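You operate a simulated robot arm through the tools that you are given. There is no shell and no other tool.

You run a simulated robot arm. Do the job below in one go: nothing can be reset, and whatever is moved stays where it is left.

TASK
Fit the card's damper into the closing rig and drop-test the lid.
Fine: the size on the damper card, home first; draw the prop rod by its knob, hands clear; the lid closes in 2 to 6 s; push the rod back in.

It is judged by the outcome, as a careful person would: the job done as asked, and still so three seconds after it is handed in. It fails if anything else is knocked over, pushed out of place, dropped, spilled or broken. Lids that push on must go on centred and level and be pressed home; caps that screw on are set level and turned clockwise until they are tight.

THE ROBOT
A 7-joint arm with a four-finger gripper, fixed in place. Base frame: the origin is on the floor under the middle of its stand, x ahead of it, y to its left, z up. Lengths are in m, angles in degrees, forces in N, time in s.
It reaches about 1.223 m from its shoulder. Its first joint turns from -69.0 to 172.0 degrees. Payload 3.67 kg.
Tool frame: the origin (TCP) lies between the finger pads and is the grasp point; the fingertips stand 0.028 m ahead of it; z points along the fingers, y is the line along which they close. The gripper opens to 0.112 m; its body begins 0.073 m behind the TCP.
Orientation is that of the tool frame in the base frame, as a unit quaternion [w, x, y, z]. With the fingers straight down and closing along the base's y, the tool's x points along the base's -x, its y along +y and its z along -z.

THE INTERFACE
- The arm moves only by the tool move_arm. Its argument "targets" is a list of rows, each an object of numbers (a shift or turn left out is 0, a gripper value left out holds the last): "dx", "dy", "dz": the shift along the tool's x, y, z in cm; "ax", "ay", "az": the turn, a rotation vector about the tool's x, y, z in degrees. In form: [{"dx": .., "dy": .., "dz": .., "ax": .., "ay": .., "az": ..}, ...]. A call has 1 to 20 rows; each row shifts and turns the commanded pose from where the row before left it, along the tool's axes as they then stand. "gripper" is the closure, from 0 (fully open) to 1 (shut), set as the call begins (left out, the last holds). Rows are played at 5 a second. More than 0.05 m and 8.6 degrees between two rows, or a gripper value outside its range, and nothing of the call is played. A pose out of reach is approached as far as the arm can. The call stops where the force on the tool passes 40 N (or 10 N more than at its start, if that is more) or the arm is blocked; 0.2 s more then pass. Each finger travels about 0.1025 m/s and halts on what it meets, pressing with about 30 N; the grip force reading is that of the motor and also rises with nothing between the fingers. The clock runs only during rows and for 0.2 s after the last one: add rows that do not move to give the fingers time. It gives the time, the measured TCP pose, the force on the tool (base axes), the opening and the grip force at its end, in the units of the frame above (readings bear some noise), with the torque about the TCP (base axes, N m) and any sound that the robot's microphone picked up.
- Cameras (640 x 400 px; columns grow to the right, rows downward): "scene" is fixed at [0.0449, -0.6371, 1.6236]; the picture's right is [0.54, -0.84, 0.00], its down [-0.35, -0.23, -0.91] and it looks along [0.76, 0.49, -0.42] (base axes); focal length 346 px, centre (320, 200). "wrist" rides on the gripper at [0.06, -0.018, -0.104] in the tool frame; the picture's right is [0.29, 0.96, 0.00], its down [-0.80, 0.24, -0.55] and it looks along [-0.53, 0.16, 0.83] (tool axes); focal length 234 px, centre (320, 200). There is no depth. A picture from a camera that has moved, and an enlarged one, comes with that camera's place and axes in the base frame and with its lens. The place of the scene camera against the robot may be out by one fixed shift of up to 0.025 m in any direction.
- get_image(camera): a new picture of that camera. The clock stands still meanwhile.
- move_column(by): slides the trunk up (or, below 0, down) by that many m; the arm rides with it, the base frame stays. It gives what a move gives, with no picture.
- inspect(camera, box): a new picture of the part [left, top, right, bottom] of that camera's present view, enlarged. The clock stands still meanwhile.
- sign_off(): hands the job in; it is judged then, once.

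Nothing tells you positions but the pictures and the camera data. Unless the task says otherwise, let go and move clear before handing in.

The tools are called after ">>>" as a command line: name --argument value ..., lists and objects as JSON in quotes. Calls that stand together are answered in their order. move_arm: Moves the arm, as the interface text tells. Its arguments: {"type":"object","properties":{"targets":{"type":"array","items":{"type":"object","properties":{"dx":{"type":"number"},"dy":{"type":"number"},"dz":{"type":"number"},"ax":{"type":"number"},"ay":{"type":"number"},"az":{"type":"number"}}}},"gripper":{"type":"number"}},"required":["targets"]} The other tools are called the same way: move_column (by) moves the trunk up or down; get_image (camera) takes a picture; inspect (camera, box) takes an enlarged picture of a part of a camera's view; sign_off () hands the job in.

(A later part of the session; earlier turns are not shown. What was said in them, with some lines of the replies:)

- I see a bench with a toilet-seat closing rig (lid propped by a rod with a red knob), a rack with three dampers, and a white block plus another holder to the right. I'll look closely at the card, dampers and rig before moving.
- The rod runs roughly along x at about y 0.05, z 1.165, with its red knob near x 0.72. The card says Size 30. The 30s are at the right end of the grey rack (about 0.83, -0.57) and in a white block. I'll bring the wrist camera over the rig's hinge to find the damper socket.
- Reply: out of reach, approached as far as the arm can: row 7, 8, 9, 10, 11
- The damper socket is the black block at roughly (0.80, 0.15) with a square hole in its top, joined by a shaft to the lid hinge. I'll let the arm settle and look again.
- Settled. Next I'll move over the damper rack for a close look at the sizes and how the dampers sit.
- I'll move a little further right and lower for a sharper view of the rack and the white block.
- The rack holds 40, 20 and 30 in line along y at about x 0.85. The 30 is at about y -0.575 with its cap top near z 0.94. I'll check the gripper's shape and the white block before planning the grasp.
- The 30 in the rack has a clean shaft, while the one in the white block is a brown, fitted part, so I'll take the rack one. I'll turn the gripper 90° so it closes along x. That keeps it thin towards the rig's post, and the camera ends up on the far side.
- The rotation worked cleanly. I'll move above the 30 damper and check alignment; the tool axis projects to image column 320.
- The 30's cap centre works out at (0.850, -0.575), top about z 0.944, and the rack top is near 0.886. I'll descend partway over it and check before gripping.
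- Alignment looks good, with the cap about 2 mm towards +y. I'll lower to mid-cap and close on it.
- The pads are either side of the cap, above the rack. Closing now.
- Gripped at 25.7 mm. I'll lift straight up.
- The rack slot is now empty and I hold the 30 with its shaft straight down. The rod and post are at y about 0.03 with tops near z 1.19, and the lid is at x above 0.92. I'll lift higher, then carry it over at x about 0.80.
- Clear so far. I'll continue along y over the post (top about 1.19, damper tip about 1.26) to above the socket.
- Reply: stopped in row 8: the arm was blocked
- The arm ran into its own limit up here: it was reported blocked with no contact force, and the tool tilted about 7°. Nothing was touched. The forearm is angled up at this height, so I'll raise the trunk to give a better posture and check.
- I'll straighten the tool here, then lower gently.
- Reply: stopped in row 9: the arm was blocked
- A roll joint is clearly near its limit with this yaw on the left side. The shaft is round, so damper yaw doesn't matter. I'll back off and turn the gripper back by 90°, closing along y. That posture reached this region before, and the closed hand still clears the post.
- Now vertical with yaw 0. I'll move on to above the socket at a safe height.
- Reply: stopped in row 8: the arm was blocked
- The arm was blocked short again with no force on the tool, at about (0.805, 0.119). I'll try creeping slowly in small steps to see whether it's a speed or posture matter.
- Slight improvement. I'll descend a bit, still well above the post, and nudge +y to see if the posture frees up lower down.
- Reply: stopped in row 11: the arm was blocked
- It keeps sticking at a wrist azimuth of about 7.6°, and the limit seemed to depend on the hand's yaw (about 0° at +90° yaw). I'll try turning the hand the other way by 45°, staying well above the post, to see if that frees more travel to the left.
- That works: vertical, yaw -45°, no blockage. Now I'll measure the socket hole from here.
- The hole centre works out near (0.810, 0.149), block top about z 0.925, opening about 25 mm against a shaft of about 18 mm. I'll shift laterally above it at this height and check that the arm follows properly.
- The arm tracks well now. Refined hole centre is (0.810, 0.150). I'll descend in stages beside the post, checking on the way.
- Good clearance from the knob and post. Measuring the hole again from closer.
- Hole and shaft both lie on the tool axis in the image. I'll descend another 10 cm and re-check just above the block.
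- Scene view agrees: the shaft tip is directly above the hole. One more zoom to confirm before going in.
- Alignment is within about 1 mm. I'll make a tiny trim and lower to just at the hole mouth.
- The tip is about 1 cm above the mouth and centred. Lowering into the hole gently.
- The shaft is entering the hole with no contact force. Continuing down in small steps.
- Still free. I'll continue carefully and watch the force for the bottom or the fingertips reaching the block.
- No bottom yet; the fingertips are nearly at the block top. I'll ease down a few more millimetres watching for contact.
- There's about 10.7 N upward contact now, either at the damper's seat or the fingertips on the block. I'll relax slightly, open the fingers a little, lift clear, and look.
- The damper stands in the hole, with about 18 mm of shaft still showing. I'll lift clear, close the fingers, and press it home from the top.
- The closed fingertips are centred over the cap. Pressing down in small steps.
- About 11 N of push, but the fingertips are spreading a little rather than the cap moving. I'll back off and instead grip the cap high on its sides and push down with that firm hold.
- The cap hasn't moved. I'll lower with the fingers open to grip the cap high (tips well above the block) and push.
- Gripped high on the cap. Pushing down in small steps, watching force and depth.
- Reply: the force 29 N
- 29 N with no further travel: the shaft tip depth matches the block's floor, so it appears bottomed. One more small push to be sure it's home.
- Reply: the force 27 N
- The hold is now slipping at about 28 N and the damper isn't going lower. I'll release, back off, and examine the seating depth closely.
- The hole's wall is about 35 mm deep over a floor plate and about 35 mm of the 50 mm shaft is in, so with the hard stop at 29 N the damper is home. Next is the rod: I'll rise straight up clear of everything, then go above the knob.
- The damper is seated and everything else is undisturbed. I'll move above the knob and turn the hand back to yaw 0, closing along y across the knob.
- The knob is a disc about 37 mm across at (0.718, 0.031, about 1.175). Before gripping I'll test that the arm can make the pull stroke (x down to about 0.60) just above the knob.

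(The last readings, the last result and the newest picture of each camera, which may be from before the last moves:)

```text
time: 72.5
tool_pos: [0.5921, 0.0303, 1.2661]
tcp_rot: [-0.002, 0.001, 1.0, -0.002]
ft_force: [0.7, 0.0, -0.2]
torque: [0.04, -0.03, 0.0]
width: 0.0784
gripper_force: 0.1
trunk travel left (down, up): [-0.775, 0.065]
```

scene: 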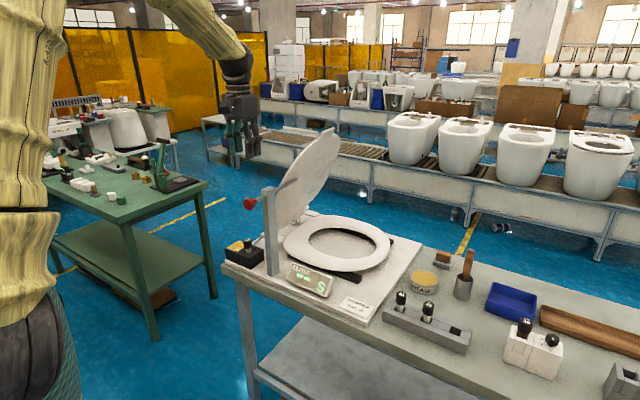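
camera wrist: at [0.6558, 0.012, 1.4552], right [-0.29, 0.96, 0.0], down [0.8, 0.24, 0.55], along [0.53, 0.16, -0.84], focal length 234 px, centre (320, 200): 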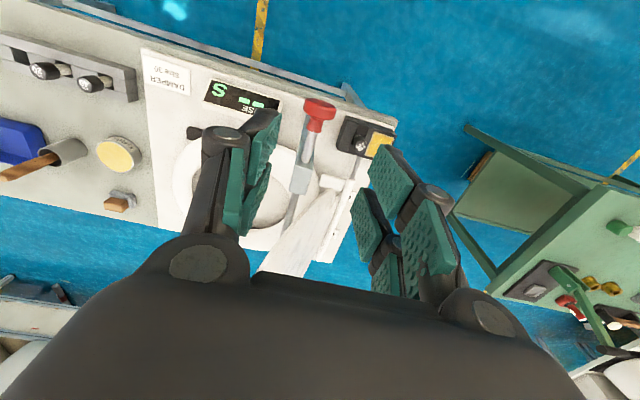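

The stroke is reachable. I'll return over the knob, descend around it, and check.

>>> move_arm --targets '[{"dx": -3.2}, {"dx": -3.2}, {"dx": -3.2}, {"dx": -3.3}, {}, {"dz": 2}, {"dz": 2}, {"dz": 2}, {"dz": 2}, {"dz": 1.2}, {}, {}]'

>>> get_image --camera "wrist"

>>> inspect --camera "scene" --box '[200, 140, 320, 250]'

```text
time: 75.1
tool_pos: [0.723, 0.0292, 1.1739]
tcp_rot: [-0.003, 0.001, 1.0, -0.002]
ft_force: [-0.1, -0.3, 0.3]
torque: [-0.04, 0.0, 0.02]
width: 0.0784
gripper_force: 0.2
trunk travel left (down, up): [-0.775, 0.065]
```

```text
taken
camera wrist: at [0.6634, 0.0116, 1.2784], right [-0.29, 0.96, 0.0], down [0.8, 0.24, 0.55], along [0.53, 0.16, -0.84], focal length 234 px, centre (320, 200)
```

wrist: 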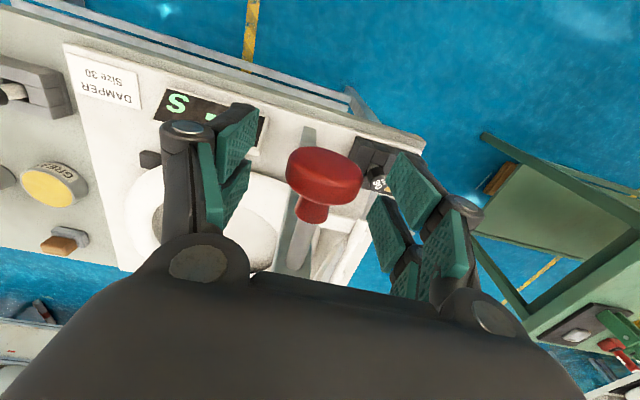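

```text
3.64 times, centred on (260, 195) of scene
camera zoom: at [0.0449, -0.6371, 1.6236], right [0.54, -0.84, 0.0], down [-0.35, -0.23, -0.91], along [0.76, 0.49, -0.42], focal length 1259 px, centre (538, 218)
```

zoom: 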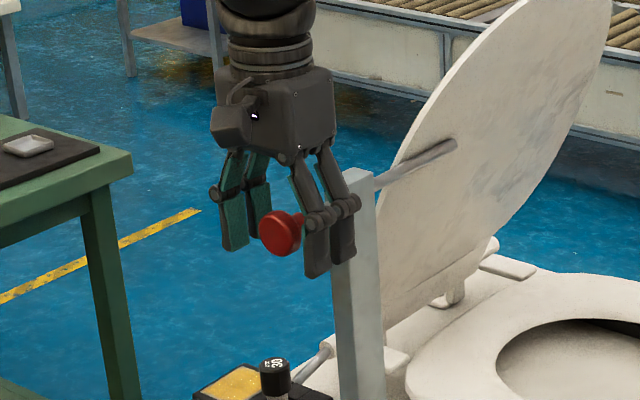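

The knob sits nicely between the pads. I'll shift 9 mm back to centre on the disc, then grip.

>>> move_arm --targets '[{"dx": 0.5, "dz": -0.2}, {"dx": 0.4}, {}, {}]'

>>> move_arm --targets '[{}, {}, {}, {}]' --gripper 1.0

>>> get_image --camera "wrist"

>>> inspect --camera "scene" --box '[200, 140, 320, 250]'

```text
time: 76.1
tool_pos: [0.7139, 0.0294, 1.1766]
tcp_rot: [-0.002, 0.0, 1.0, -0.002]
ft_force: [0.3, -1.1, 0.2]
torque: [-0.03, -0.03, -0.02]
width: 0.0784
gripper_force: 0.0
trunk travel left (down, up): [-0.775, 0.065]
```

```text
time: 77.1
tool_pos: [0.7141, 0.0289, 1.176]
tcp_rot: [-0.002, 0.001, 1.0, -0.001]
ft_force: [0.5, -3.1, 0.1]
torque: [-0.02, -0.02, -0.02]
width: 0.0331
gripper_force: 45.1
trunk travel left (down, up): [-0.775, 0.065]
```

```text
taken
camera wrist: at [0.6549, 0.0111, 1.2805], right [-0.29, 0.96, 0.0], down [0.8, 0.24, 0.55], along [0.53, 0.16, -0.84], focal length 234 px, centre (320, 200)
```

wrist: 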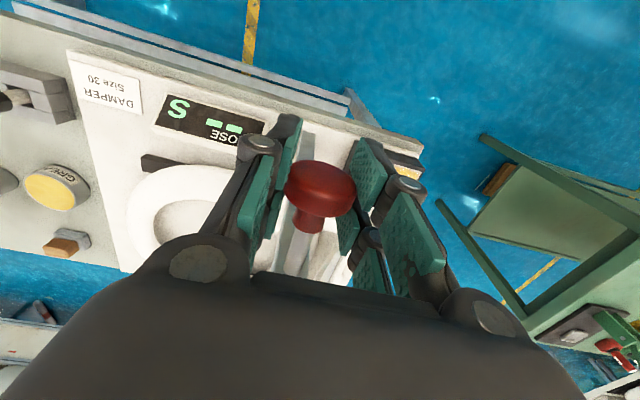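

```text
3.64 times, centred on (260, 195) of scene
camera zoom: at [0.0449, -0.6371, 1.6236], right [0.54, -0.84, 0.0], down [-0.35, -0.23, -0.91], along [0.76, 0.49, -0.42], focal length 1259 px, centre (538, 218)
```

zoom: 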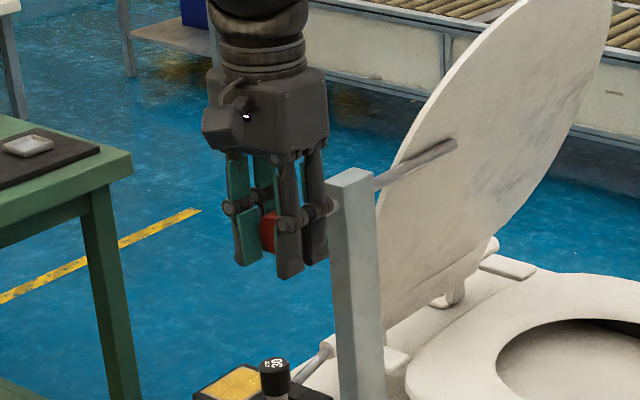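

Firm grip on the knob (33 mm). The hand and arm are well outside the lid's sweep, so I'll now draw the rod straight back about 11.5 cm.

>>> move_arm --targets '[{"dx": 2}, {"dx": 3}, {"dx": 3}, {"dx": 3.5}, {}]'

>>> get_image --camera "scene"

```text
time: 78.0
tool_pos: [0.6278, 0.0297, 1.1762]
tcp_rot: [0.004, 0.002, 1.0, 0.0]
ft_force: [15.0, -5.5, -12.1]
torque: [0.09, 0.87, 0.0]
width: 0.0328
gripper_force: 44.6
trunk travel left (down, up): [-0.775, 0.065]
stopped in row 4: the force on the tool passed its limit at 116 N (the readings are from after the stop); the commanded pose is now the measured one
```

```text
taken
```

scene: 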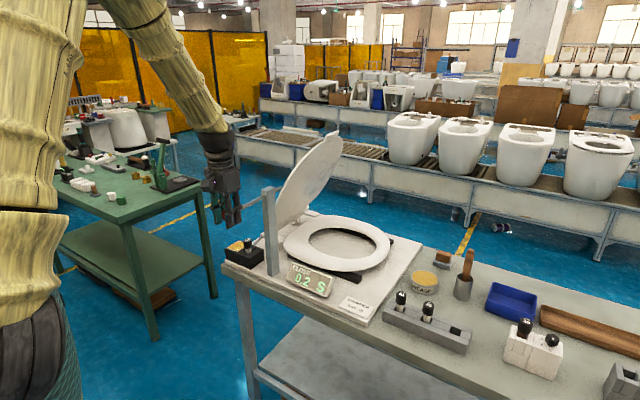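

The rod hit its end stop at about 9 cm of travel (a brief force spike) and the display has started timing at 0.2 s, so the lid is coming down. I'll hold still, ease the tension, and watch.

>>> move_arm --targets '[{"dx": -0.15}, {}, {}, {}, {}]'

>>> inspect --camera "scene" --box '[200, 120, 400, 310]'

```text
time: 79.2
tool_pos: [0.6291, 0.0296, 1.1776]
tcp_rot: [0.004, 0.002, 1.0, 0.0]
ft_force: [-1.4, -9.3, -23.4]
torque: [-0.12, 0.38, 0.05]
width: 0.0328
gripper_force: 44.3
trunk travel left (down, up): [-0.775, 0.065]
```

```text
2.11 times, centred on (300, 215) of scene
camera zoom: at [0.0449, -0.6371, 1.6236], right [0.54, -0.84, 0.0], down [-0.35, -0.23, -0.91], along [0.76, 0.49, -0.42], focal length 729 px, centre (362, 168)
```

zoom: 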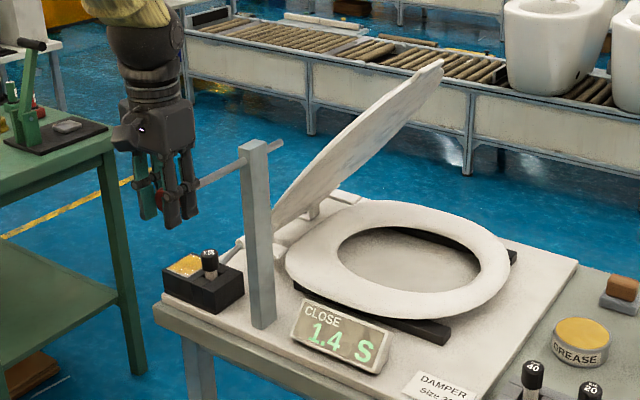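

The lid is closing slowly with the damper (1.4 s so far) and the rod is clear of it. Continuing to wait.

>>> move_arm --targets '[{"dz": 0.1, "dy": -0.05}, {}, {}, {}, {}, {}, {}, {}, {}]'

>>> inspect --camera "scene" --box '[200, 120, 400, 310]'

```text
time: 81.2
tool_pos: [0.6301, 0.0291, 1.1741]
tcp_rot: [0.004, 0.002, 1.0, 0.001]
ft_force: [0.0, -5.5, -12.2]
torque: [0.09, -0.11, 0.1]
width: 0.033
gripper_force: 45.0
trunk travel left (down, up): [-0.775, 0.065]
```

```text
2.11 times, centred on (300, 215) of scene
camera zoom: at [0.0449, -0.6371, 1.6236], right [0.54, -0.84, 0.0], down [-0.35, -0.23, -0.91], along [0.76, 0.49, -0.42], focal length 729 px, centre (362, 168)
```

zoom: 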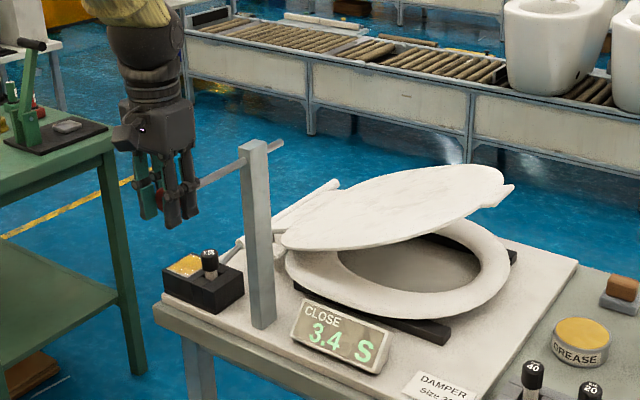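

The lid is nearly down at 3.4 s. Waiting for it to finish.

>>> move_arm --targets '[{"dz": 0.1, "dy": -0.05}, {}, {}, {}, {}, {}, {}, {}]'

>>> inspect --camera "scene" --box '[200, 120, 400, 310]'

```text
time: 83.0
tool_pos: [0.6284, 0.028, 1.1762]
tcp_rot: [0.005, 0.001, 1.0, 0.0]
ft_force: [1.4, 2.0, 10.3]
torque: [0.1, -0.14, 0.07]
width: 0.0328
gripper_force: 45.1
trunk travel left (down, up): [-0.775, 0.065]
```

```text
2.11 times, centred on (300, 215) of scene
camera zoom: at [0.0449, -0.6371, 1.6236], right [0.54, -0.84, 0.0], down [-0.35, -0.23, -0.91], along [0.76, 0.49, -0.42], focal length 729 px, centre (362, 168)
```

zoom: 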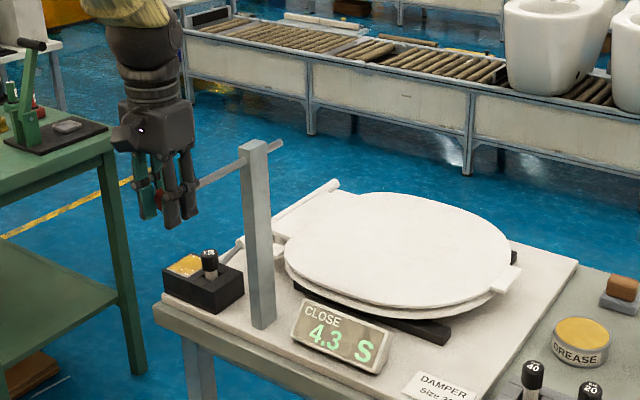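

The lid closed in 4.3 s, within 2 to 6 s. Now I'll push the rod back in by its knob to where it started (x about 0.714).

>>> move_arm --targets '[{"dz": -0.1}, {"dx": -2}, {"dx": -2}, {"dx": -2}, {"dx": -1.5}, {}, {}]'

>>> inspect --camera "scene" --box '[200, 120, 400, 310]'

```text
time: 84.6
tool_pos: [0.7028, 0.0286, 1.1767]
tcp_rot: [0.003, 0.001, 1.0, -0.001]
ft_force: [-0.6, 0.1, -15.4]
torque: [-0.03, -0.11, -0.01]
width: 0.0332
gripper_force: 44.8
trunk travel left (down, up): [-0.775, 0.065]
```

```text
2.11 times, centred on (300, 215) of scene
camera zoom: at [0.0449, -0.6371, 1.6236], right [0.54, -0.84, 0.0], down [-0.35, -0.23, -0.91], along [0.76, 0.49, -0.42], focal length 729 px, centre (362, 168)
```

zoom: 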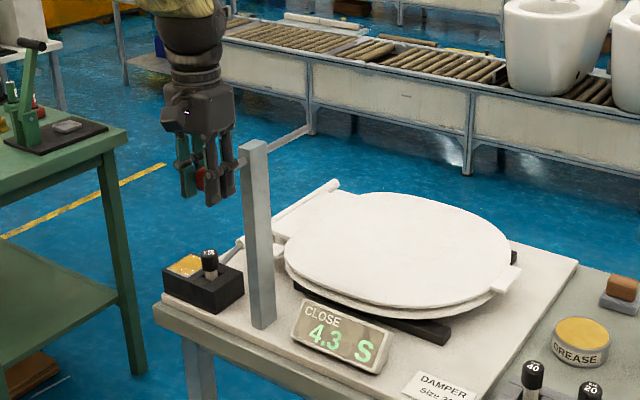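

Good. The last centimetre goes in small steps, feeling for the stop.

>>> move_arm --targets '[{"dz": 0.06}, {"dx": -0.3}, {"dx": -0.3}, {"dx": -0.3}, {"dx": -0.2}, {}, {}]'

```text
time: 86.2
tool_pos: [0.7131, 0.0292, 1.1761]
tcp_rot: [0.005, 0.002, 1.0, -0.001]
ft_force: [-7.0, 4.4, -12.3]
torque: [0.16, -0.01, 0.05]
width: 0.0327
gripper_force: 45.1
trunk travel left (down, up): [-0.775, 0.065]
```

>>> move_arm --targets '[{"dx": -0.2}, {"dx": -0.1}, {}]'

>>> inspect --camera "scene" --box '[200, 140, 320, 250]'

>>> get_image --camera "wrist"

```text
time: 87.0
tool_pos: [0.7141, 0.0288, 1.1766]
tcp_rot: [0.003, 0.001, 1.0, -0.001]
ft_force: [-27.8, 1.3, -17.6]
torque: [-0.01, 0.41, 0.01]
width: 0.0331
gripper_force: 44.6
trunk travel left (down, up): [-0.775, 0.065]
```

```text
3.64 times, centred on (260, 195) of scene
camera zoom: at [0.0449, -0.6371, 1.6236], right [0.54, -0.84, 0.0], down [-0.35, -0.23, -0.91], along [0.76, 0.49, -0.42], focal length 1259 px, centre (538, 218)
```

zoom: 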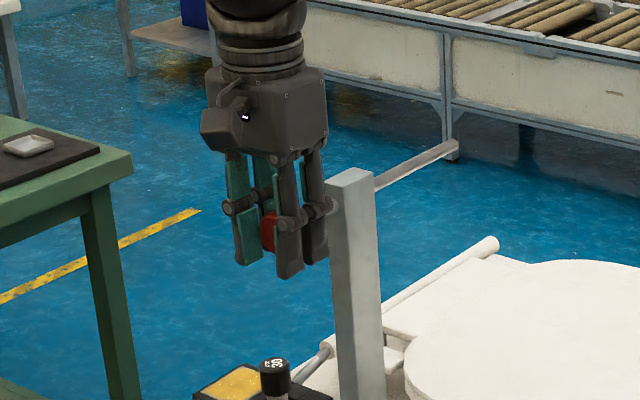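

```text
taken
camera wrist: at [0.6536, 0.011, 1.2801], right [-0.29, 0.96, 0.0], down [0.79, 0.24, 0.56], along [0.54, 0.16, -0.83], focal length 234 px, centre (320, 200)
```

wrist: 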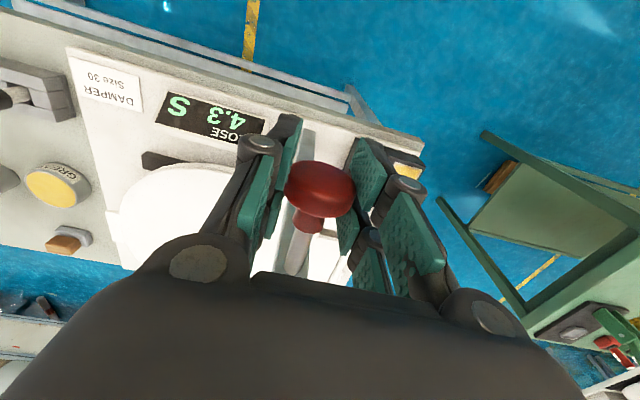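

The rod is fully in: 28 N against its inner stop at the original position, with the tip back at its starting place. I'll ease off the pressure, release, and lift straight up.

>>> move_arm --targets '[{"dx": 0.2, "dz": 0.08}, {"dx": 0.08}, {}]'

>>> move_arm --targets '[{}, {}, {}, {}]' --gripper 0.3

>>> move_arm --targets '[{"dz": -2}, {"dz": -3}, {"dz": -4}, {"dz": -4}, {"dz": -4}, {}, {}]'

>>> inspect --camera "scene" --box '[200, 120, 400, 310]'

>>> get_image --camera "scene"

```text
time: 87.8
tool_pos: [0.713, 0.0298, 1.1767]
tcp_rot: [0.005, 0.001, 1.0, -0.001]
ft_force: [-13.2, 4.7, -12.5]
torque: [0.05, -0.2, 0.01]
width: 0.0328
gripper_force: 44.7
trunk travel left (down, up): [-0.775, 0.065]
```

```text
time: 88.8
tool_pos: [0.714, 0.0294, 1.1758]
tcp_rot: [0.005, 0.002, 1.0, 0.0]
ft_force: [-0.7, -0.6, 0.1]
torque: [0.01, 0.01, 0.03]
width: 0.0785
gripper_force: 0.1
trunk travel left (down, up): [-0.775, 0.065]
```

```text
time: 90.4
tool_pos: [0.7115, 0.0286, 1.3447]
tcp_rot: [0.005, 0.001, 1.0, 0.0]
ft_force: [-0.5, -0.4, 0.5]
torque: [-0.03, 0.03, -0.03]
width: 0.0782
gripper_force: 0.0
trunk travel left (down, up): [-0.775, 0.065]
```

```text
2.11 times, centred on (300, 215) of scene
camera zoom: at [0.0449, -0.6371, 1.6236], right [0.54, -0.84, 0.0], down [-0.35, -0.23, -0.91], along [0.76, 0.49, -0.42], focal length 729 px, centre (362, 168)
```

zoom: 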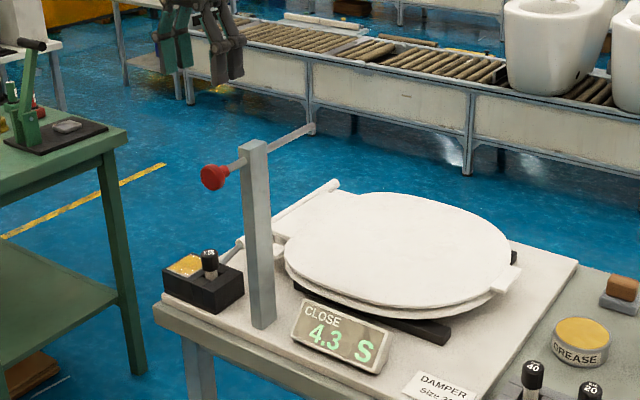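

```text
taken
```

scene: 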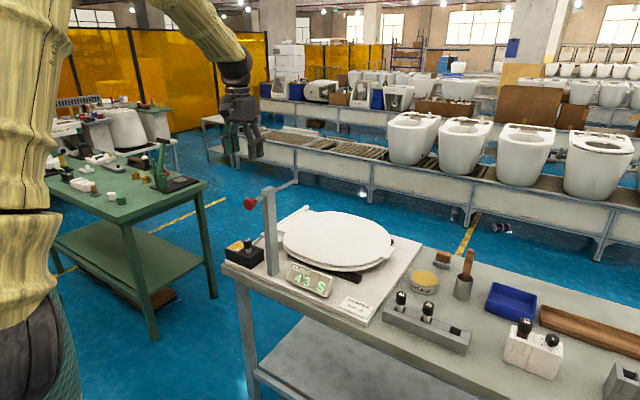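

The damper is fitted, the lid closed in 4.3 s, the rod is back in at its original position, and the hand is open and clear. The other items are where they were, so I'm handing in.

>>> sign_off

```text
The job is handed in.
```

The size 30 damper is fitted in the closing rig and the lid passed its drop test, closing in 4.3 s by the rig's display (the limit was 2 to 6 s). I've handed the job in; it returned no verdict.

- **Damper:** I took the size 30 from the grey rack, matching the card. I pushed it into the socket until it stopped hard at about 29 N, before touching the rod. I left alone the other 30, the brown-shafted one in the white block.
- **Drop test:** I drew the rod by its knob with the arm outside the lid's path. The rod met its outer stop after about 9 cm with a brief 116 N jolt. I saw no damage, and the rod slid back in normally.
- **Rod:** It is pushed back in against its inner stop, with the knob where it started.
- **Rest of the bench:** The gripper is open and clear of the rig. Nothing else looked moved in the final picture.
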